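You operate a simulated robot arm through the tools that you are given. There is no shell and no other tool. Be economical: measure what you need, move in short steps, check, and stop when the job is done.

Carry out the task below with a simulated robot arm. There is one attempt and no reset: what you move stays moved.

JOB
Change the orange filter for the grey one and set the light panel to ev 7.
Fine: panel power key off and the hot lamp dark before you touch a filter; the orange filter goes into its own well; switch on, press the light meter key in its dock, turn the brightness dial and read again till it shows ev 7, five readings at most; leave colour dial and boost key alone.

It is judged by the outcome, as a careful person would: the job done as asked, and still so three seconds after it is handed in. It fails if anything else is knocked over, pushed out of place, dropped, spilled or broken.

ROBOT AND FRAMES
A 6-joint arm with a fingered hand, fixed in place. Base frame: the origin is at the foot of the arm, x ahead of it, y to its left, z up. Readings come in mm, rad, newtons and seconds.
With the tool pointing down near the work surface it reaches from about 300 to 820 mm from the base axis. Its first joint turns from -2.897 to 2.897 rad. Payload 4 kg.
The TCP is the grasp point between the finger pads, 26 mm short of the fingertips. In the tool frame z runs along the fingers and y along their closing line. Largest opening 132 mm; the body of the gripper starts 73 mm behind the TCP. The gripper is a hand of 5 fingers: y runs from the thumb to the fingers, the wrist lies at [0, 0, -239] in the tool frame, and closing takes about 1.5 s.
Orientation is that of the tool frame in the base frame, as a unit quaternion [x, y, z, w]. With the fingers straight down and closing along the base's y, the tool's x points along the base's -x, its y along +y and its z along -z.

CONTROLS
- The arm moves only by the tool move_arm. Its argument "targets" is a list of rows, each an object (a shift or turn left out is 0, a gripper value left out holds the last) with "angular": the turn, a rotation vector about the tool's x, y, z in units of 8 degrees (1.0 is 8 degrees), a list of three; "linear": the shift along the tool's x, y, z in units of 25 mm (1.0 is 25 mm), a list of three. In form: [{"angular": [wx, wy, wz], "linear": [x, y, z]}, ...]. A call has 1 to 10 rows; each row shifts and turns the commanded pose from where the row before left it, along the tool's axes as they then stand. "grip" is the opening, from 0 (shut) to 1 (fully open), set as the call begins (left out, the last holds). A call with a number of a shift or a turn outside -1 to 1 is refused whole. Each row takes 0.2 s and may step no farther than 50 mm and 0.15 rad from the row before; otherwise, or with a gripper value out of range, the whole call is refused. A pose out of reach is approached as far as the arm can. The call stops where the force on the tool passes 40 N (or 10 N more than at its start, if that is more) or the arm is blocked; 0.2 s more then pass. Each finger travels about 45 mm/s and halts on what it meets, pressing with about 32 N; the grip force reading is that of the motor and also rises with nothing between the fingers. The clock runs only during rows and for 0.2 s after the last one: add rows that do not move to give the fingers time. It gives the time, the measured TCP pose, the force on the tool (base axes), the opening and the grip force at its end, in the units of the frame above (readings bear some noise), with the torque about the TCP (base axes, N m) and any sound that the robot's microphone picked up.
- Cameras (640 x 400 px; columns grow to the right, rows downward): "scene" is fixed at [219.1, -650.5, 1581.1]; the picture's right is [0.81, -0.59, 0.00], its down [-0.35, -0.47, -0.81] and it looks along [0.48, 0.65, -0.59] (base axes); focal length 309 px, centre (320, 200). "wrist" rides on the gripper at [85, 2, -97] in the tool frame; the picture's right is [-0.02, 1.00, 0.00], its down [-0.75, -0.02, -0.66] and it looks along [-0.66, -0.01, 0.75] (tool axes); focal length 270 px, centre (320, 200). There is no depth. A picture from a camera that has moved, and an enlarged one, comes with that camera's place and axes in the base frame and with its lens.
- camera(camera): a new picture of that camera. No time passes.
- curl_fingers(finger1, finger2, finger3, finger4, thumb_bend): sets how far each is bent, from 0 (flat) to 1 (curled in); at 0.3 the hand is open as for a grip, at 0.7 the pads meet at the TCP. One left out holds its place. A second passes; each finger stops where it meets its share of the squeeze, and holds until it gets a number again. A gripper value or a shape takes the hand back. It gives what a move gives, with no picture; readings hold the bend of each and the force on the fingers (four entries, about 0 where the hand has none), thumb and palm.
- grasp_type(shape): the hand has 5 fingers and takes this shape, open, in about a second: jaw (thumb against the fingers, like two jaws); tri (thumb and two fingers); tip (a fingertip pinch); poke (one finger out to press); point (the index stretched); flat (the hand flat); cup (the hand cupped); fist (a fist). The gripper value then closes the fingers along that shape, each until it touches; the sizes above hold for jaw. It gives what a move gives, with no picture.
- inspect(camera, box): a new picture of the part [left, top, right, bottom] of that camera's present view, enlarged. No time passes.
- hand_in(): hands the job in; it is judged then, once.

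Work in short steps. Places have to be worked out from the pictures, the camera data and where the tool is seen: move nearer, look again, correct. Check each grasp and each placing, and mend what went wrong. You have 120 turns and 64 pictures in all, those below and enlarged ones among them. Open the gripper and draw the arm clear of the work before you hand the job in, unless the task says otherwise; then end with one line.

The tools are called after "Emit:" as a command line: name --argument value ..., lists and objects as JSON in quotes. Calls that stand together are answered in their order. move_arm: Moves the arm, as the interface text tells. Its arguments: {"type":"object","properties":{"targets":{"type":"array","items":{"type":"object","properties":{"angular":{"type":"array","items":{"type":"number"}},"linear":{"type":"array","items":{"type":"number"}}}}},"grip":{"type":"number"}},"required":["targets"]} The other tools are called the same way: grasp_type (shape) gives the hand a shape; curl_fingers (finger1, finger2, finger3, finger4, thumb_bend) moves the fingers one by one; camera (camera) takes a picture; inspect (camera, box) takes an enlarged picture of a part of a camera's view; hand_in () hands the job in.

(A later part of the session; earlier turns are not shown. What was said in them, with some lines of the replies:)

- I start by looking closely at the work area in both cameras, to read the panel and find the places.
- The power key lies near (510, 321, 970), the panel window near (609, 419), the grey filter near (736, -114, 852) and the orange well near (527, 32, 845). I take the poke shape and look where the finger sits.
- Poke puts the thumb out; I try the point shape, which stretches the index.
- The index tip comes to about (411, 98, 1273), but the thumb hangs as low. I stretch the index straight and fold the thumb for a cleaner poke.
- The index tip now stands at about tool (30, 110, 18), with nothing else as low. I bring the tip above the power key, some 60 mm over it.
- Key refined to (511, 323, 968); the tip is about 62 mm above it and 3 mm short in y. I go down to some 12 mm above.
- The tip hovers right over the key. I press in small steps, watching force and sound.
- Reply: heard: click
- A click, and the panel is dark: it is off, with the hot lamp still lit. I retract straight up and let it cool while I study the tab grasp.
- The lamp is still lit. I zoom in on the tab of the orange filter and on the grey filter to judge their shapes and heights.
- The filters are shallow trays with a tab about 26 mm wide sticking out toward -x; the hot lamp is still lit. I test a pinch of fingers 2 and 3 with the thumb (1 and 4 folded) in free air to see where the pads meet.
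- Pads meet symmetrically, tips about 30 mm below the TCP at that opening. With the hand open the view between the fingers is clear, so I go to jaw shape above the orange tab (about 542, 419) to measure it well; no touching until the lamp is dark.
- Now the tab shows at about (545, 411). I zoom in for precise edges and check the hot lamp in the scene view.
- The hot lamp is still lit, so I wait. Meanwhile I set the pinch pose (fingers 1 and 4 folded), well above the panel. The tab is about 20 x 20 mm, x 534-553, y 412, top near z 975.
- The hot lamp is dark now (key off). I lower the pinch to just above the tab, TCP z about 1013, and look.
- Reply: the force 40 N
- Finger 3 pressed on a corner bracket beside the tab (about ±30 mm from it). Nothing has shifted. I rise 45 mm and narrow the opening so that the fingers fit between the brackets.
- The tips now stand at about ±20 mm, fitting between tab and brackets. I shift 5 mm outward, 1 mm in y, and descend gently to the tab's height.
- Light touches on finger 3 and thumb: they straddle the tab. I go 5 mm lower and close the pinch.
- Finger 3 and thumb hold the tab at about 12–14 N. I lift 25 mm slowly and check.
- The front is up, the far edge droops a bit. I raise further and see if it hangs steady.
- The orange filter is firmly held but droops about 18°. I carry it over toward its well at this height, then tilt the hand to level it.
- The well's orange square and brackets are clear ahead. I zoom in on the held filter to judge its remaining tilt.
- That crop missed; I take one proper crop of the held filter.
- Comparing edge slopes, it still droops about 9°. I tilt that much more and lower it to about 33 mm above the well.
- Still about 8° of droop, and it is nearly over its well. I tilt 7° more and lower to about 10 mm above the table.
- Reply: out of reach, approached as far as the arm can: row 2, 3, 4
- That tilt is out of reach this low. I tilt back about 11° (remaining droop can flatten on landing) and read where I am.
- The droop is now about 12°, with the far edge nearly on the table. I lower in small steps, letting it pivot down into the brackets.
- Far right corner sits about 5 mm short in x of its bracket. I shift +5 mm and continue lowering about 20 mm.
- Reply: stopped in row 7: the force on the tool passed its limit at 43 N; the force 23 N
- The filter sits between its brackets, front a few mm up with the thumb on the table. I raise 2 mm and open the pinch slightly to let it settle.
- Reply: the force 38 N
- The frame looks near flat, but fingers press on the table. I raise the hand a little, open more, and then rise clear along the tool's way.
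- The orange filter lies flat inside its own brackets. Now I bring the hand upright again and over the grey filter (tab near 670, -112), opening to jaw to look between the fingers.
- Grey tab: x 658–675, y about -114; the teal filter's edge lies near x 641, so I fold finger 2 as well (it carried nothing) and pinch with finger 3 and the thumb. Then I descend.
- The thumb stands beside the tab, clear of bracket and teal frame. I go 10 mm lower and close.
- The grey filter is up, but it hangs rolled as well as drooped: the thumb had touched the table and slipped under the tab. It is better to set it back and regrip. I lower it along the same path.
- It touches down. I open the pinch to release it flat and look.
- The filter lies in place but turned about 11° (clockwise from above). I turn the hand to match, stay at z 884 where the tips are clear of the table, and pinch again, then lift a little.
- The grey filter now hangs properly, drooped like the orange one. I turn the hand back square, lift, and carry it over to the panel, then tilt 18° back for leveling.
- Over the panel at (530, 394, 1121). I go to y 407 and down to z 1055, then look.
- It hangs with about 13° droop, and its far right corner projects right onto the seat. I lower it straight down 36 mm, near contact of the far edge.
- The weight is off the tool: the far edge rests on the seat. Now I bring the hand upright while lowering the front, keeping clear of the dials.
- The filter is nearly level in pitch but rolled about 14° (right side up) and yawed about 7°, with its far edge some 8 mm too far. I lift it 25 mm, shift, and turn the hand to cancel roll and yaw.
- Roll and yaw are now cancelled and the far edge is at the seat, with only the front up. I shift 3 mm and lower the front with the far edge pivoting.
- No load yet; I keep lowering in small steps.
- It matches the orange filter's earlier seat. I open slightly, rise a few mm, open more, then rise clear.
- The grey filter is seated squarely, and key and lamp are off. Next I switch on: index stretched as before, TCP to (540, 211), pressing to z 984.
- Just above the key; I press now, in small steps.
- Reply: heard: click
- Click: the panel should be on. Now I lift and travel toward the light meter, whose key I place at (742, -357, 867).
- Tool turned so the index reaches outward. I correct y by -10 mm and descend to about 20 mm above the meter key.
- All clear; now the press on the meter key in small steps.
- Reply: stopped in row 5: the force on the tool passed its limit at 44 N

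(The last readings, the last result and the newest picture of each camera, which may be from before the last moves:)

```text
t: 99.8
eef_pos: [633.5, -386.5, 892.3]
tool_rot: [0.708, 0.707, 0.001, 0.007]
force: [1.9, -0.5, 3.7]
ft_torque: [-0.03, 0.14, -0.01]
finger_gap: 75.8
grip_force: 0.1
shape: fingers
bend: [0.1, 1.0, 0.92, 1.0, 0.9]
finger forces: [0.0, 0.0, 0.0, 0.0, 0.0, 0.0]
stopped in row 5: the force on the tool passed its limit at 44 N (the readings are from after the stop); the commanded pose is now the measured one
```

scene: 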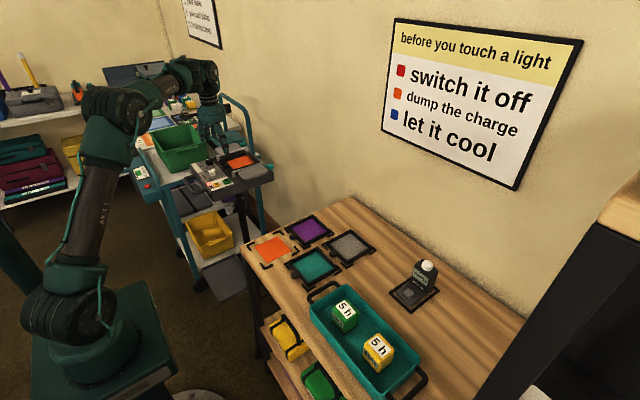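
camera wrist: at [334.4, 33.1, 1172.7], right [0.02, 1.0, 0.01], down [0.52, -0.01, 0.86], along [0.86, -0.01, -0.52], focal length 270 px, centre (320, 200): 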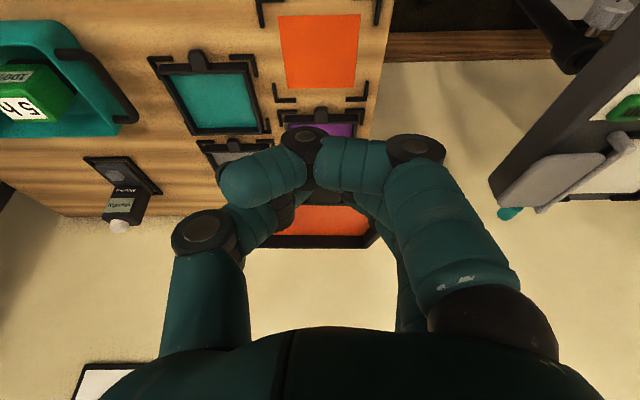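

The force came from the thumb side (likely the tray's rim), not the index. I rise at once and change the approach angle so that the thumb stays away from the tray: yaw -55°, TCP (669, -445).

Emit:
move_arm --targets '[{"linear": [0, 0, -0.6]}, {"linear": [0, 0, -0.9]}, {"linear": [0, 0, -0.9]}, {"linear": [0, 0, -0.9]}, {"linear": [0, 0, -0.9]}, {"linear": [-0.78, 0.47, 0]}, {"linear": [-0.78, 0.47, 0]}, {"linear": [-0.78, 0.47, 0]}, {}]'

Emit:
move_arm --targets '[{"angular": [0, 0, -0.875]}, {"angular": [0, 0, -0.875]}, {"angular": [0, 0, -0.875]}, {"angular": [0, 0, -0.875]}, {"angular": [0, 0, -0.875]}, {}]'

Emit:
camera --camera "scene"

```text
t: 101.8
eef_pos: [661.5, -440.9, 994.1]
tool_rot: [0.708, 0.706, 0.001, 0.005]
force: [0.2, -1.1, -0.6]
ft_torque: [-0.01, 0.0, 0.03]
finger_gap: 75.7
grip_force: 0.2
shape: fingers
bend: [0.1, 1.0, 0.92, 1.0, 0.9]
finger forces: [0.1, 0.1, 0.0, 0.1, 0.1, 0.0]
out of reach, approached as far as the arm can: row 8
```

```text
t: 103.2
eef_pos: [661.7, -442.1, 992.3]
tool_rot: [0.461, 0.887, -0.001, 0.005]
force: [0.1, -0.2, -0.2]
ft_torque: [-0.03, -0.01, 0.01]
finger_gap: 75.7
grip_force: 0.1
shape: fingers
bend: [0.1, 1.0, 0.92, 1.0, 0.9]
finger forces: [0.0, 0.0, 0.0, 0.0, 0.1, 0.1]
```

```text
3 pictures are left
```

scene: 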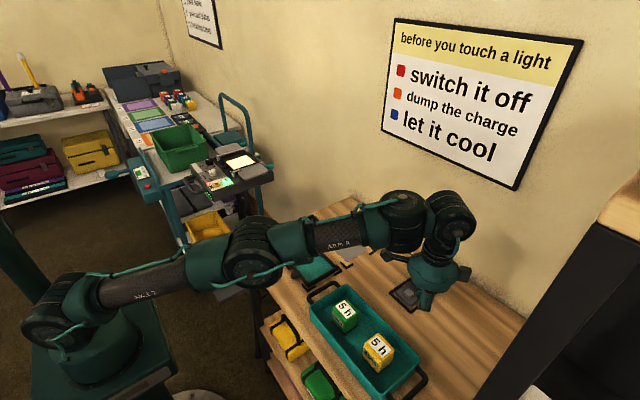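

The panel is lit and the tray is undisturbed, but that spot is at the reach limit. I use yaw -65° with TCP at (655, -431) instead.

Emit:
move_arm --targets '[{"linear": [0.26, 0, 0]}, {"linear": [0.26, 0, 0]}, {"angular": [0, 0, 0.625]}, {"angular": [0, 0, 0.625]}, {}]'

```text
t: 104.4
eef_pos: [653.5, -431.1, 993.6]
tool_rot: [0.538, 0.843, -0.001, 0.006]
force: [-0.3, 0.2, 0.5]
ft_torque: [-0.01, 0.01, 0.01]
finger_gap: 75.7
grip_force: 0.0
shape: fingers
bend: [0.1, 1.0, 0.92, 1.0, 0.9]
finger forces: [0.0, 0.0, 0.1, 0.1, 0.0, 0.0]
```

Tip should be right over the key. I descend and then press gently.

Emit:
move_arm --targets '[{"linear": [0, 0, 0.9]}, {"linear": [0, 0, 0.9]}, {"linear": [0, 0, 0.9]}, {"linear": [0, 0, 0.8]}, {"linear": [0, 0, 0.2]}, {"linear": [0, 0, 0.2]}, {"linear": [0, 0, 0.12]}, {"linear": [0, 0, 0.12]}]'

```text
t: 106.2
eef_pos: [654.0, -432.0, 889.7]
tool_rot: [0.538, 0.843, -0.001, 0.006]
force: [0.4, -1.0, 0.1]
ft_torque: [-0.03, -0.03, -0.01]
finger_gap: 75.7
grip_force: 0.1
shape: fingers
bend: [0.1, 1.0, 0.92, 1.0, 0.9]
finger forces: [0.1, 0.0, 0.1, 0.0, 0.0, 0.0]
```

Emit:
move_arm --targets '[{"linear": [0, 0, 0.12]}, {"linear": [0, 0, 0.12]}, {"linear": [0, 0, 0.12]}]'

```text
t: 107.0
eef_pos: [655.3, -431.6, 881.0]
tool_rot: [0.537, 0.843, 0.0, 0.006]
force: [-1.3, 0.2, 3.0]
ft_torque: [0.2, -0.19, 0.03]
finger_gap: 76.0
grip_force: 1.7
shape: fingers
bend: [0.09, 1.0, 0.92, 1.0, 0.9]
finger forces: [2.8, 0.0, 0.0, 0.0, 0.0, 0.0]
heard: click
```

Click: a reading is taken. I rise and move toward the panel so the meter is unobstructed, then look.

Emit:
move_arm --targets '[{"linear": [0, 0, -0.5]}, {"linear": [0, 0, -0.9]}, {"linear": [0, 0, -0.9]}, {"linear": [0, 0, -0.9]}, {"linear": [0, 0, -0.9]}, {"linear": [0.9, 0, 0]}, {"linear": [0.9, 0, 0]}, {"linear": [0.9, 0, 0]}, {"linear": [0.9, 0, 0]}, {"linear": [0.9, 0, 0]}]'

Emit:
move_arm --targets '[{"linear": [0.95, 0, 0]}, {"linear": [0.95, 0, 0]}, {"linear": [0.95, 0, 0]}, {"linear": [0.95, 0, 0]}]'

Emit:
inspect --camera "scene" --box '[182, 150, 442, 312]'

```text
t: 109.2
eef_pos: [605.9, -329.0, 979.2]
tool_rot: [0.539, 0.843, 0.0, 0.006]
force: [1.0, -0.2, -0.4]
ft_torque: [-0.02, 0.0, 0.01]
finger_gap: 75.6
grip_force: 0.1
shape: fingers
bend: [0.1, 1.0, 0.92, 1.0, 0.9]
finger forces: [0.1, 0.0, 0.0, 0.1, 0.0, 0.0]
```

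```text
t: 110.2
eef_pos: [564.9, -241.9, 981.5]
tool_rot: [0.538, 0.843, -0.001, 0.006]
force: [-0.2, 0.0, 1.2]
ft_torque: [0.0, 0.03, 0.02]
finger_gap: 75.6
grip_force: 0.1
shape: fingers
bend: [0.1, 1.0, 0.92, 1.0, 0.9]
finger forces: [0.0, 0.0, 0.0, 0.0, 0.0, 0.0]
```

```text
2.46 times, centred on (312, 231) of scene
camera zoom: at [219.1, -650.5, 1581.1], right [0.81, -0.59, 0.0], down [-0.35, -0.47, -0.81], along [0.48, 0.65, -0.59], focal length 760 px, centre (340, 124)
```

zoom: 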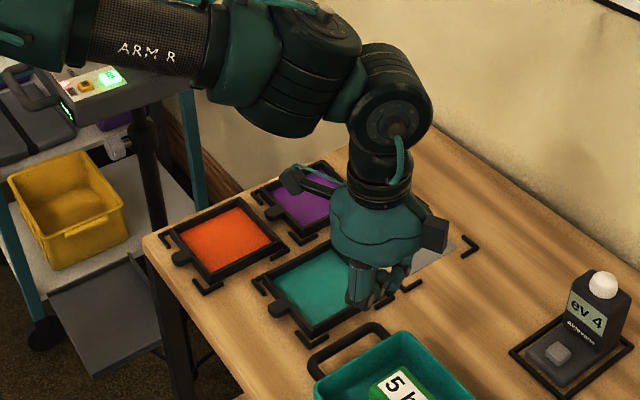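

The meter shows ev 4 at level 1, so level 4 should give ev 7 if each step doubles the light; the orange filter is well in its brackets. I travel to the brightness dial at (507, 490), hand squared first, with a two-finger-and-thumb grip.

Emit:
move_arm --targets '[{"linear": [0, 0, -0.8]}, {"angular": [0, 0, -0.903], "linear": [0, 0, -0.5]}, {"angular": [0, 0, -0.903], "linear": [0, 0, -0.5]}, {"angular": [0, 0, -0.903], "linear": [0, 0, -0.5]}, {"angular": [0, 0, -0.903], "linear": [0, 0, -0.5]}, {"angular": [0, 0, -0.903], "linear": [0, 0, -0.5]}, {"angular": [0, 0, -0.903], "linear": [0, 0, -0.5]}, {"angular": [0, 0, -0.903], "linear": [0, 0, -0.5]}, {"angular": [0, 0, -0.903], "linear": [0, 0, -0.5]}, {"angular": [0, 0, -0.903], "linear": [0, 0, -0.4]}]'

Emit:
curl_fingers --finger1 1 --finger2 0.6 --finger3 0.6 --finger4 1 --thumb_bend 0.6

Emit:
move_arm --targets '[{"linear": [0.077, 0.975, 0]}, {"linear": [0.077, 0.975, 0]}, {"linear": [0.077, 0.975, 0]}, {"linear": [0.077, 0.975, 0]}, {"linear": [0.077, 0.975, 0]}, {"linear": [0.077, 0.975, 0]}, {"linear": [0.077, 0.975, 0]}, {"linear": [0.077, 0.975, 0]}, {"linear": [0.077, 0.975, 0]}, {"linear": [0.077, 0.975, 0]}]'

Emit:
move_arm --targets '[{"linear": [0.077, 0.975, 0]}, {"linear": [0.077, 0.975, 0]}, {"linear": [0.077, 0.975, 0]}, {"linear": [0.077, 0.975, 0]}, {"linear": [0.077, 0.975, 0]}, {"linear": [0.077, 0.975, 0]}, {"linear": [0.077, 0.975, 0]}, {"linear": [0.077, 0.975, 0]}, {"linear": [0.077, 0.975, 0]}, {"linear": [0.077, 0.975, 0]}]'

Emit:
move_arm --targets '[{"linear": [0.077, 0.975, 0]}, {"linear": [0.077, 0.975, 0]}, {"linear": [0.077, 0.975, 0]}, {"linear": [0.077, 0.975, 0]}, {"linear": [0.077, 0.975, 0]}, {"linear": [0.077, 0.975, 0]}, {"linear": [0.077, 0.975, 0]}, {"linear": [0.077, 0.975, 0]}, {"linear": [0.077, 0.975, 0]}, {"linear": [0.077, 0.975, 0]}]'

```text
t: 112.4
eef_pos: [565.2, -239.6, 1112.1]
tool_rot: [0.0, 1.0, -0.004, 0.004]
force: [-0.3, 0.0, -0.2]
ft_torque: [-0.03, 0.03, -0.01]
finger_gap: 75.6
grip_force: 0.1
shape: fingers
bend: [0.1, 1.0, 0.92, 1.0, 0.9]
finger forces: [0.0, 0.0, 0.0, 0.0, 0.0, 0.0]
```

```text
t: 113.4
eef_pos: [564.6, -240.6, 1110.8]
tool_rot: [0.001, 1.0, -0.003, 0.004]
force: [0.4, 1.3, -0.3]
ft_torque: [-0.02, -0.02, -0.01]
finger_gap: 47.5
grip_force: 0.1
shape: fingers
bend: [1.0, 0.6, 0.6, 1.0, 0.6]
finger forces: [0.1, 0.0, 0.1, 0.0, 0.1, 0.0]
```

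```text
t: 115.6
eef_pos: [543.3, 3.6, 1109.5]
tool_rot: [0.001, 1.0, -0.003, 0.004]
force: [0.4, 0.1, -0.6]
ft_torque: [-0.01, 0.06, 0.03]
finger_gap: 47.7
grip_force: 0.0
shape: fingers
bend: [1.0, 0.6, 0.6, 1.0, 0.6]
finger forces: [0.0, 0.1, 0.0, 0.0, 0.0, 0.0]
```

```text
t: 117.8
eef_pos: [526.2, 247.4, 1108.3]
tool_rot: [0.0, 1.0, -0.004, 0.004]
force: [-0.2, 0.8, -0.2]
ft_torque: [-0.05, 0.03, -0.06]
finger_gap: 47.8
grip_force: 0.1
shape: fingers
bend: [1.0, 0.6, 0.6, 1.0, 0.6]
finger forces: [0.1, 0.0, 0.1, 0.0, 0.1, 0.0]
```

```text
t: 120.0
eef_pos: [500.5, 489.6, 1101.9]
tool_rot: [0.0, 1.0, 0.001, 0.001]
force: [0.1, 0.8, 0.7]
ft_torque: [-0.01, 0.0, -0.01]
finger_gap: 47.8
grip_force: 0.1
shape: fingers
bend: [1.0, 0.6, 0.6, 1.0, 0.6]
finger forces: [0.0, 0.0, 0.1, 0.0, 0.0, 0.0]
out of reach, approached as far as the arm can: row 9, 10
```

Only the height limits reach here (it grows lower down). I descend 70 mm and read the pose.

Emit:
move_arm --targets '[{"linear": [0, 0, 0.7]}, {"linear": [0, 0, 0.7]}, {"linear": [0, 0, 0.7]}, {"linear": [0, 0, 0.6]}, {}]'

```text
t: 121.2
eef_pos: [502.6, 488.4, 1037.3]
tool_rot: [0.001, 1.0, -0.003, 0.004]
force: [0.1, 0.3, 0.8]
ft_torque: [0.0, -0.02, 0.04]
finger_gap: 47.5
grip_force: 0.0
shape: fingers
bend: [1.0, 0.6, 0.6, 1.0, 0.6]
finger forces: [0.0, 0.0, 0.1, 0.1, 0.0, 0.0]
```

I correct x by 4 mm, turn the hand to -32° yaw, and go down around the dial.

Emit:
move_arm --targets '[{"linear": [-0.17, 0.04, 0]}, {"angular": [0, 0, 0.9]}, {"angular": [0, 0, 0.9]}, {"angular": [0, 0, 0.9]}, {"angular": [0, 0, 0.9]}, {"angular": [0, 0, 0.4], "linear": [0, 0, 0.3]}, {"linear": [0, 0, 0.4]}, {"linear": [0, 0, 0.3]}, {"linear": [0, 0, 0.2]}, {}]'

```text
t: 123.4
eef_pos: [506.3, 486.0, 1007.8]
tool_rot: [0.276, 0.961, -0.001, 0.006]
force: [-0.7, 0.2, 0.0]
ft_torque: [-0.01, 0.02, -0.01]
finger_gap: 47.7
grip_force: 0.2
shape: fingers
bend: [1.0, 0.6, 0.6, 1.0, 0.6]
finger forces: [0.0, 0.1, 0.0, 0.0, 0.5, 0.0]
```

At the dial's height without resistance. I go 3 mm lower and close on it.

Emit:
move_arm --targets '[{"linear": [0, 0.05, 0.06]}, {"linear": [0, 0, 0.06]}]'

Emit:
curl_fingers --finger2 0.8 --finger3 0.8 --thumb_bend 0.8

```text
t: 124.0
eef_pos: [506.8, 488.7, 1005.0]
tool_rot: [0.277, 0.961, -0.003, 0.006]
force: [-1.4, -1.7, 1.4]
ft_torque: [-0.07, -0.01, 0.0]
finger_gap: 47.7
grip_force: 0.5
shape: fingers
bend: [1.0, 0.6, 0.6, 1.0, 0.6]
finger forces: [0.0, 0.0, 0.0, 0.0, 1.2, 0.0]
```

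```text
t: 125.0
eef_pos: [507.6, 488.8, 1005.3]
tool_rot: [0.276, 0.961, -0.003, 0.005]
force: [-7.5, -9.1, -14.0]
ft_torque: [-0.14, 0.13, -0.01]
finger_gap: 45.9
grip_force: 19.9
shape: fingers
bend: [1.0, 0.7, 0.71, 1.0, 0.66]
finger forces: [0.0, 7.6, 7.1, 0.0, 25.6, 0.0]
```

A grip on the dial with both fingers and the thumb; it sits some 3 mm toward the thumb, so I shift by that. Then I turn counterclockwise (as seen from above, from 1 toward 4) in steps.

Emit:
move_arm --targets '[{"linear": [0, -0.12, 0]}, {"angular": [0, 0, -0.7]}, {"angular": [0, 0, -0.7]}, {"angular": [0, 0, -0.7]}]'

```text
t: 126.0
eef_pos: [505.7, 485.7, 1005.4]
tool_rot: [0.133, 0.991, -0.002, 0.005]
force: [-0.1, 2.0, -11.3]
ft_torque: [0.17, -0.06, -0.01]
finger_gap: 45.8
grip_force: 21.0
shape: fingers
bend: [1.0, 0.7, 0.71, 1.0, 0.66]
finger forces: [0.1, 11.0, 11.1, 0.1, 19.4, 0.1]
```

Turning smoothly; I continue.

Emit:
move_arm --targets '[{"angular": [0, 0, -0.7]}, {"angular": [0, 0, -0.7]}, {"angular": [0, 0, -0.7]}]'

Emit:
move_arm --targets '[{"angular": [0, 0, -0.7]}, {"angular": [0, 0, -0.7]}, {"angular": [0, 0, -0.7]}]'

```text
t: 126.8
eef_pos: [505.4, 486.6, 1005.5]
tool_rot: [-0.014, 1.0, -0.005, 0.004]
force: [0.0, -2.8, -9.6]
ft_torque: [0.09, 0.01, 0.0]
finger_gap: 45.7
grip_force: 21.6
shape: fingers
bend: [1.0, 0.7, 0.71, 1.0, 0.66]
finger forces: [0.1, 10.4, 10.4, 0.0, 22.0, 0.0]
```

```text
t: 127.6
eef_pos: [504.4, 485.4, 1005.8]
tool_rot: [-0.16, 0.987, -0.003, 0.005]
force: [-2.9, 0.8, -6.6]
ft_torque: [0.13, 0.09, -0.01]
finger_gap: 45.6
grip_force: 22.2
shape: fingers
bend: [1.0, 0.7, 0.71, 1.0, 0.66]
finger forces: [0.0, 12.1, 11.4, 0.1, 20.7, 0.0]
```

Almost no resisting torque, so the dial turns along. I turn another 17°, then let go and wind back for a second turn.

Emit:
move_arm --targets '[{"angular": [0, 0, -0.7]}, {"angular": [0, 0, -0.7]}, {"angular": [0, 0, -0.7]}, {}]'

Emit:
curl_fingers --finger2 0.6 --finger3 0.6 --thumb_bend 0.6

Emit:
move_arm --targets '[{"linear": [0, 0, -0.6]}, {"linear": [0, 0, -0.6]}, {"angular": [0, 0, 0.84]}, {"angular": [0, 0, 0.84]}, {"angular": [0, 0, 0.84]}, {"angular": [0, 0, 0.84]}, {"angular": [0, 0, 0.84]}, {"angular": [0, 0, 0.84]}, {"angular": [0, 0, 0.84]}, {"angular": [0, 0, 0.84]}]'

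```text
t: 128.6
eef_pos: [504.2, 487.0, 1004.6]
tool_rot: [-0.302, 0.953, -0.006, 0.003]
force: [-5.4, -7.0, -3.9]
ft_torque: [0.0, 0.16, 0.01]
finger_gap: 45.9
grip_force: 23.8
shape: fingers
bend: [1.0, 0.7, 0.71, 1.0, 0.67]
finger forces: [0.1, 13.8, 10.0, 0.1, 23.4, 0.0]
```

```text
t: 129.6
eef_pos: [505.6, 486.9, 1004.3]
tool_rot: [-0.301, 0.953, -0.005, 0.003]
force: [0.3, 0.6, 0.4]
ft_torque: [-0.01, -0.02, 0.0]
finger_gap: 47.7
grip_force: 0.1
shape: fingers
bend: [1.0, 0.6, 0.6, 1.0, 0.6]
finger forces: [0.0, 0.0, 0.0, 0.0, 0.1, 0.0]
```

```text
t: 131.8
eef_pos: [504.3, 486.6, 1034.8]
tool_rot: [0.164, 0.986, -0.002, 0.005]
force: [0.6, 0.1, 0.0]
ft_torque: [0.0, 0.02, 0.02]
finger_gap: 47.8
grip_force: 0.0
shape: fingers
bend: [1.0, 0.6, 0.6, 1.0, 0.6]
finger forces: [0.0, 0.0, 0.1, 0.1, 0.1, 0.0]
```

67° turned. I wind back to -32°, go down and grip again.

Emit:
move_arm --targets '[{"angular": [0, 0, 0.84]}, {"angular": [0, 0, 0.84]}, {"linear": [0, 0, 0.5]}, {"linear": [0, 0, 0.5]}, {"linear": [0, 0, 0.2]}, {}]'

Emit:
curl_fingers --finger2 0.8 --finger3 0.8 --thumb_bend 0.8

Emit:
move_arm --targets '[{"angular": [0, 0, -0.7]}, {"angular": [0, 0, -0.7]}, {"angular": [0, 0, -0.7]}, {"angular": [0, 0, -0.7]}, {"angular": [0, 0, -0.7]}, {"angular": [0, 0, -0.7]}]'

```text
t: 133.2
eef_pos: [505.7, 485.4, 1003.8]
tool_rot: [0.276, 0.961, -0.002, 0.006]
force: [-0.2, 0.5, 0.2]
ft_torque: [0.01, 0.0, -0.04]
finger_gap: 47.7
grip_force: 0.1
shape: fingers
bend: [1.0, 0.6, 0.6, 1.0, 0.6]
finger forces: [0.0, 0.0, 0.1, 0.0, 0.0, 0.1]
```

```text
t: 134.2
eef_pos: [506.1, 485.7, 1002.6]
tool_rot: [0.276, 0.961, -0.004, 0.004]
force: [-3.8, -5.1, -13.6]
ft_torque: [-0.01, 0.02, 0.03]
finger_gap: 45.8
grip_force: 19.9
shape: fingers
bend: [1.0, 0.67, 0.69, 1.0, 0.66]
finger forces: [0.0, 9.2, 7.6, 0.0, 23.0, 0.0]
```

```text
t: 135.6
eef_pos: [505.6, 486.3, 1004.1]
tool_rot: [-0.014, 1.0, -0.004, 0.004]
force: [5.6, -7.0, -21.6]
ft_torque: [0.0, -0.08, -0.01]
finger_gap: 46.0
grip_force: 18.9
shape: fingers
bend: [1.0, 0.67, 0.69, 1.0, 0.66]
finger forces: [0.1, 7.9, 8.6, 0.0, 22.0, 0.0]
```

101° so far. I go on for the last third, watching the torque for an end stop.

Emit:
move_arm --targets '[{"angular": [0, 0, -0.7]}, {"angular": [0, 0, -0.7]}, {"angular": [0, 0, -0.7]}]'

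Emit:
move_arm --targets '[{"angular": [0, 0, -0.7]}, {"angular": [0, 0, -0.7]}, {"angular": [0, 0, -0.7]}]'

```text
t: 136.4
eef_pos: [505.3, 486.1, 1004.0]
tool_rot: [-0.159, 0.987, -0.004, 0.005]
force: [8.0, -2.2, -20.1]
ft_torque: [0.12, -0.09, 0.01]
finger_gap: 45.7
grip_force: 18.9
shape: fingers
bend: [1.0, 0.67, 0.69, 1.0, 0.66]
finger forces: [0.1, 8.3, 10.2, 0.0, 20.1, 0.1]
```

```text
t: 137.2
eef_pos: [505.4, 486.6, 1004.7]
tool_rot: [-0.302, 0.953, -0.004, 0.003]
force: [5.9, -1.0, -15.2]
ft_torque: [0.07, -0.05, 0.02]
finger_gap: 45.7
grip_force: 19.7
shape: fingers
bend: [1.0, 0.67, 0.69, 1.0, 0.66]
finger forces: [0.0, 9.1, 9.5, 0.1, 20.7, 0.0]
```

About 135° in total. I release the dial, rise, square the hand, and set the index for poking again.

Emit:
curl_fingers --finger2 0.6 --finger3 0.6 --thumb_bend 0.6

Emit:
move_arm --targets '[{"linear": [0, 0, -0.6]}, {"linear": [0, 0, -0.8]}, {"linear": [0, 0, -0.8]}, {"angular": [0, 0, 0.88]}, {"angular": [0, 0, 0.88]}, {"angular": [0, 0, 0.88]}, {"angular": [0, 0, 0.88]}, {"angular": [0, 0, 0.88]}, {}]'

Emit:
curl_fingers --finger1 0.1 --finger2 1 --finger3 1 --finger4 1 --thumb_bend 0.4

Emit:
curl_fingers --thumb_bend 1

Emit:
move_arm --targets '[{"linear": [-0.158, -0.966, 0]}, {"linear": [-0.158, -0.966, 0]}, {"linear": [-0.158, -0.966, 0]}, {"linear": [-0.158, -0.966, 0]}, {"linear": [-0.158, -0.966, 0]}, {"linear": [-0.158, -0.966, 0]}, {"linear": [-0.158, -0.966, 0]}, {"linear": [-0.158, -0.966, 0]}, {"linear": [-0.158, -0.966, 0]}, {"linear": [-0.158, -0.966, 0]}]'

Emit:
move_arm --targets '[{"linear": [-0.158, -0.966, 0]}, {"linear": [-0.158, -0.966, 0]}, {"linear": [-0.158, -0.966, 0]}, {"linear": [-0.158, -0.966, 0]}, {"linear": [-0.158, -0.966, 0]}, {"linear": [-0.158, -0.966, 0]}, {"linear": [-0.158, -0.966, 0]}, {"linear": [-0.158, -0.966, 0]}, {"linear": [-0.158, -0.966, 0]}, {"linear": [-0.158, -0.966, 0]}]'

Emit:
move_arm --targets '[{"linear": [-0.158, -0.966, 0]}, {"linear": [-0.158, -0.966, 0]}, {"linear": [-0.158, -0.966, 0]}, {"linear": [-0.158, -0.966, 0]}, {"linear": [-0.158, -0.966, 0]}, {"linear": [-0.158, -0.966, 0]}, {"linear": [-0.158, -0.966, 0]}, {"linear": [-0.158, -0.966, 0]}, {"linear": [-0.158, -0.966, 0]}, {"linear": [-0.158, -0.966, 0]}]'

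```text
t: 138.2
eef_pos: [504.4, 487.4, 1004.3]
tool_rot: [-0.301, 0.954, -0.004, 0.003]
force: [1.0, -0.2, -0.5]
ft_torque: [-0.02, 0.01, -0.01]
finger_gap: 47.6
grip_force: 0.1
shape: fingers
bend: [1.0, 0.6, 0.6, 1.0, 0.6]
finger forces: [0.1, 0.0, 0.1, 0.1, 0.1, 0.0]
```

```text
t: 140.2
eef_pos: [503.9, 485.8, 1058.0]
tool_rot: [0.001, 1.0, -0.004, 0.004]
force: [0.8, -0.6, 0.1]
ft_torque: [0.04, -0.02, 0.04]
finger_gap: 47.6
grip_force: 0.1
shape: fingers
bend: [1.0, 0.6, 0.6, 1.0, 0.6]
finger forces: [0.0, 0.0, 0.0, 0.0, 0.0, 0.0]
```

```text
t: 141.2
eef_pos: [504.1, 486.9, 1058.2]
tool_rot: [0.0, 1.0, -0.004, 0.004]
force: [0.5, -1.0, 0.3]
ft_torque: [0.01, -0.03, 0.0]
finger_gap: 142.6
grip_force: 0.2
shape: fingers
bend: [0.1, 1.0, 1.0, 1.0, 0.4]
finger forces: [0.0, 0.0, 0.1, 0.0, 0.0, 0.0]
```

```text
t: 142.2
eef_pos: [504.2, 485.2, 1058.6]
tool_rot: [0.001, 1.0, -0.004, 0.004]
force: [-0.8, 0.0, -0.6]
ft_torque: [-0.02, 0.03, 0.0]
finger_gap: 76.2
grip_force: 0.0
shape: fingers
bend: [0.1, 1.0, 1.0, 1.0, 0.88]
finger forces: [0.0, 0.0, 0.1, 0.0, 0.0, 0.0]
```

```text
t: 144.4
eef_pos: [545.1, 245.4, 1059.1]
tool_rot: [0.001, 1.0, -0.003, 0.005]
force: [0.3, 0.2, -0.6]
ft_torque: [0.03, -0.01, -0.02]
finger_gap: 76.1
grip_force: 0.0
shape: fingers
bend: [0.1, 1.0, 1.0, 1.0, 0.88]
finger forces: [0.0, 0.0, 0.0, 0.0, 0.0, 0.0]
```

```text
t: 146.6
eef_pos: [583.4, 3.1, 1061.3]
tool_rot: [0.001, 1.0, -0.004, 0.005]
force: [0.2, -0.7, 0.6]
ft_torque: [-0.01, 0.03, -0.01]
finger_gap: 75.9
grip_force: 0.1
shape: fingers
bend: [0.1, 1.0, 1.0, 1.0, 0.88]
finger forces: [0.0, 0.0, 0.1, 0.1, 0.1, 0.0]
```

```text
t: 148.8
eef_pos: [625.5, -238.5, 1065.6]
tool_rot: [0.0, 1.0, -0.004, 0.004]
force: [0.5, -0.4, 0.6]
ft_torque: [0.04, 0.0, -0.02]
finger_gap: 76.0
grip_force: 0.1
shape: fingers
bend: [0.1, 1.0, 1.0, 1.0, 0.88]
finger forces: [0.0, 0.0, 0.1, 0.0, 0.0, 0.1]
```

Next I complete the way to the meter, dropping to z about 990, and turn to yaw -65°.

Emit:
move_arm --targets '[{"linear": [-0.146, -0.93, 0.36]}, {"linear": [-0.146, -0.93, 0.36]}, {"linear": [-0.146, -0.93, 0.36]}, {"linear": [-0.146, -0.93, 0.36]}, {"linear": [-0.146, -0.93, 0.36]}, {"linear": [-0.146, -0.93, 0.36]}, {"linear": [-0.146, -0.93, 0.36]}, {"linear": [-0.146, -0.93, 0.36]}, {"linear": [0, -0.26, 0.1]}]'

Emit:
move_arm --targets '[{"angular": [0, 0, 0.903]}, {"angular": [0, 0, 0.903]}, {"angular": [0, 0, 0.903]}, {"angular": [0, 0, 0.903]}, {"angular": [0, 0, 0.903]}, {"angular": [0, 0, 0.903]}, {"angular": [0, 0, 0.903]}, {"angular": [0, 0, 0.903]}, {"angular": [0, 0, 0.903]}, {}]'

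```text
t: 150.8
eef_pos: [653.8, -432.5, 989.6]
tool_rot: [0.001, 1.0, -0.004, 0.005]
force: [0.8, -0.8, -0.4]
ft_torque: [0.02, 0.01, 0.0]
finger_gap: 76.2
grip_force: 0.1
shape: fingers
bend: [0.1, 1.0, 1.0, 1.0, 0.88]
finger forces: [0.0, 0.0, 0.0, 0.0, 0.0, 0.0]
```

```text
t: 153.0
eef_pos: [652.2, -428.1, 993.5]
tool_rot: [0.538, 0.843, 0.0, 0.006]
force: [-0.2, -0.1, -0.6]
ft_torque: [-0.03, 0.0, -0.04]
finger_gap: 75.9
grip_force: 0.1
shape: fingers
bend: [0.1, 1.0, 1.0, 1.0, 0.88]
finger forces: [0.1, 0.0, 0.0, 0.1, 0.0, 0.0]
```

I correct slightly and descend, then press.

Emit:
move_arm --targets '[{"linear": [-0.08, 0.03, 0.9]}, {"linear": [0, 0, 0.9]}, {"linear": [0, 0, 0.9]}, {"linear": [0, 0, 0.9]}, {"linear": [0, 0, 0.3]}, {"linear": [0, 0, 0.12]}, {"linear": [0, 0, 0.12]}]'

Emit:
move_arm --targets '[{"linear": [0, 0, 0.12]}, {"linear": [0, 0, 0.12]}]'

```text
t: 154.6
eef_pos: [654.5, -431.2, 888.3]
tool_rot: [0.538, 0.843, -0.001, 0.006]
force: [-1.2, 0.8, -0.2]
ft_torque: [-0.02, -0.02, 0.01]
finger_gap: 76.0
grip_force: 0.1
shape: fingers
bend: [0.1, 1.0, 1.0, 1.0, 0.88]
finger forces: [0.0, 0.1, 0.0, 0.0, 0.0, 0.0]
```

```text
t: 155.2
eef_pos: [653.8, -431.9, 882.9]
tool_rot: [0.538, 0.843, 0.0, 0.006]
force: [-0.4, -1.7, 1.9]
ft_torque: [0.14, -0.12, 0.0]
finger_gap: 76.4
grip_force: 1.0
shape: fingers
bend: [0.1, 1.0, 1.0, 1.0, 0.88]
finger forces: [2.0, 0.1, 0.0, 0.0, 0.0, 0.0]
heard: click
```

Click: second reading. I rise and clear the view with the same move as before.

Emit:
move_arm --targets '[{"linear": [0, 0, -0.5]}, {"linear": [0, 0, -0.9]}, {"linear": [0, 0, -0.9]}, {"linear": [0, 0, -0.9]}, {"linear": [0, 0, -0.9]}, {"linear": [0.9, 0, 0]}, {"linear": [0.9, 0, 0]}, {"linear": [0.9, 0, 0]}, {"linear": [0.9, 0, 0]}, {"linear": [0.9, 0, 0]}]'

Emit:
move_arm --targets '[{"linear": [0.95, 0, 0]}, {"linear": [0.95, 0, 0]}]'

Emit:
inspect --camera "scene" --box '[182, 150, 442, 312]'

```text
t: 157.4
eef_pos: [607.6, -330.4, 984.2]
tool_rot: [0.538, 0.843, 0.0, 0.006]
force: [0.1, -0.5, 0.9]
ft_torque: [-0.02, -0.02, -0.02]
finger_gap: 76.2
grip_force: 0.1
shape: fingers
bend: [0.1, 1.0, 1.0, 1.0, 0.88]
finger forces: [0.1, 0.0, 0.0, 0.0, 0.0, 0.1]
```

```text
t: 158.0
eef_pos: [588.2, -286.5, 984.7]
tool_rot: [0.538, 0.843, 0.0, 0.005]
force: [-0.5, 0.2, -0.5]
ft_torque: [0.0, 0.02, -0.03]
finger_gap: 76.2
grip_force: 0.1
shape: fingers
bend: [0.1, 1.0, 1.0, 1.0, 0.88]
finger forces: [0.0, 0.1, 0.1, 0.0, 0.0, 0.0]
```

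```text
2.46 times, centred on (312, 231) of scene
camera zoom: at [219.1, -650.5, 1581.1], right [0.81, -0.59, 0.0], down [-0.35, -0.47, -0.81], along [0.48, 0.65, -0.59], focal length 760 px, centre (340, 124)
```

zoom: 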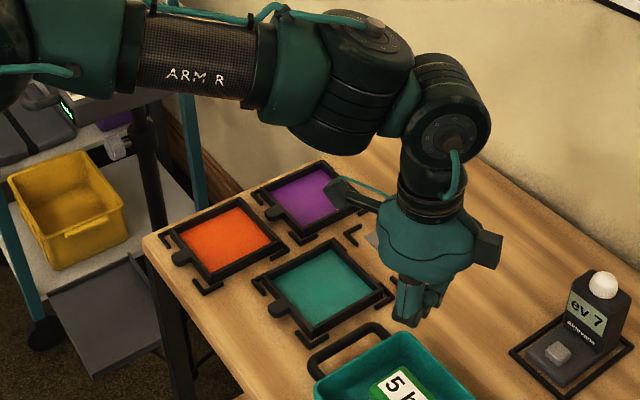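

The meter shows ev 7. I rise clear of the work, open the hand, and take a last look.

Emit:
move_arm --targets '[{"linear": [0, 0, -0.9]}, {"linear": [0, 0, -0.9]}, {"linear": [0, -0.5, -0.9]}, {"linear": [0, -0.8, -0.9]}, {"linear": [0, -0.8, -0.9]}, {"linear": [0, -0.8, -0.9]}, {"linear": [0, -0.8, -0.5]}]'

Emit:
grasp_type --shape "jaw"

Emit:
inspect --camera "scene" --box '[180, 120, 300, 195]'

```text
t: 159.6
eef_pos: [499.9, -323.1, 1130.8]
tool_rot: [0.538, 0.843, -0.001, 0.006]
force: [-0.8, -0.8, 0.4]
ft_torque: [0.01, -0.03, 0.01]
finger_gap: 76.5
grip_force: 0.1
shape: fingers
bend: [0.1, 1.0, 1.0, 1.0, 0.88]
finger forces: [0.1, 0.0, 0.0, 0.0, 0.0, 0.1]
```

```text
t: 160.5
eef_pos: [500.9, -323.7, 1131.2]
tool_rot: [0.539, 0.843, 0.0, 0.006]
force: [-0.4, 0.2, 0.4]
ft_torque: [-0.05, 0.0, 0.03]
finger_gap: 132.2
grip_force: 0.1
shape: jaw
bend: [0.3, 0.3, 0.3, 0.3, 0.3]
finger forces: [0.1, 0.0, 0.1, 0.0, 0.0, 0.0]
```

```text
5.33 times, centred on (240, 158) of scene
camera zoom: at [219.1, -650.5, 1581.1], right [0.81, -0.59, 0.0], down [-0.35, -0.47, -0.81], along [0.48, 0.65, -0.59], focal length 1646 px, centre (747, 427)
```

zoom: 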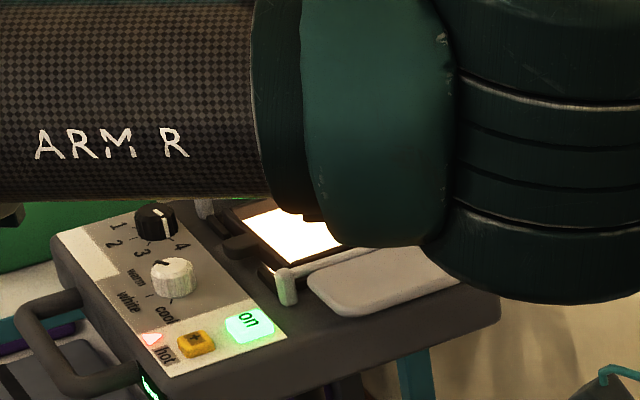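

The panel is on with the grey filter in place, and the brightness dial points to 4. The colour dial and boost key are as they were, and the hand is open and clear.

Emit:
hand_in

```text
The job is handed in.
```

The grey filter is in the light panel, the orange one is back in its own well, and the panel is on with the meter showing ev 7 after two readings.
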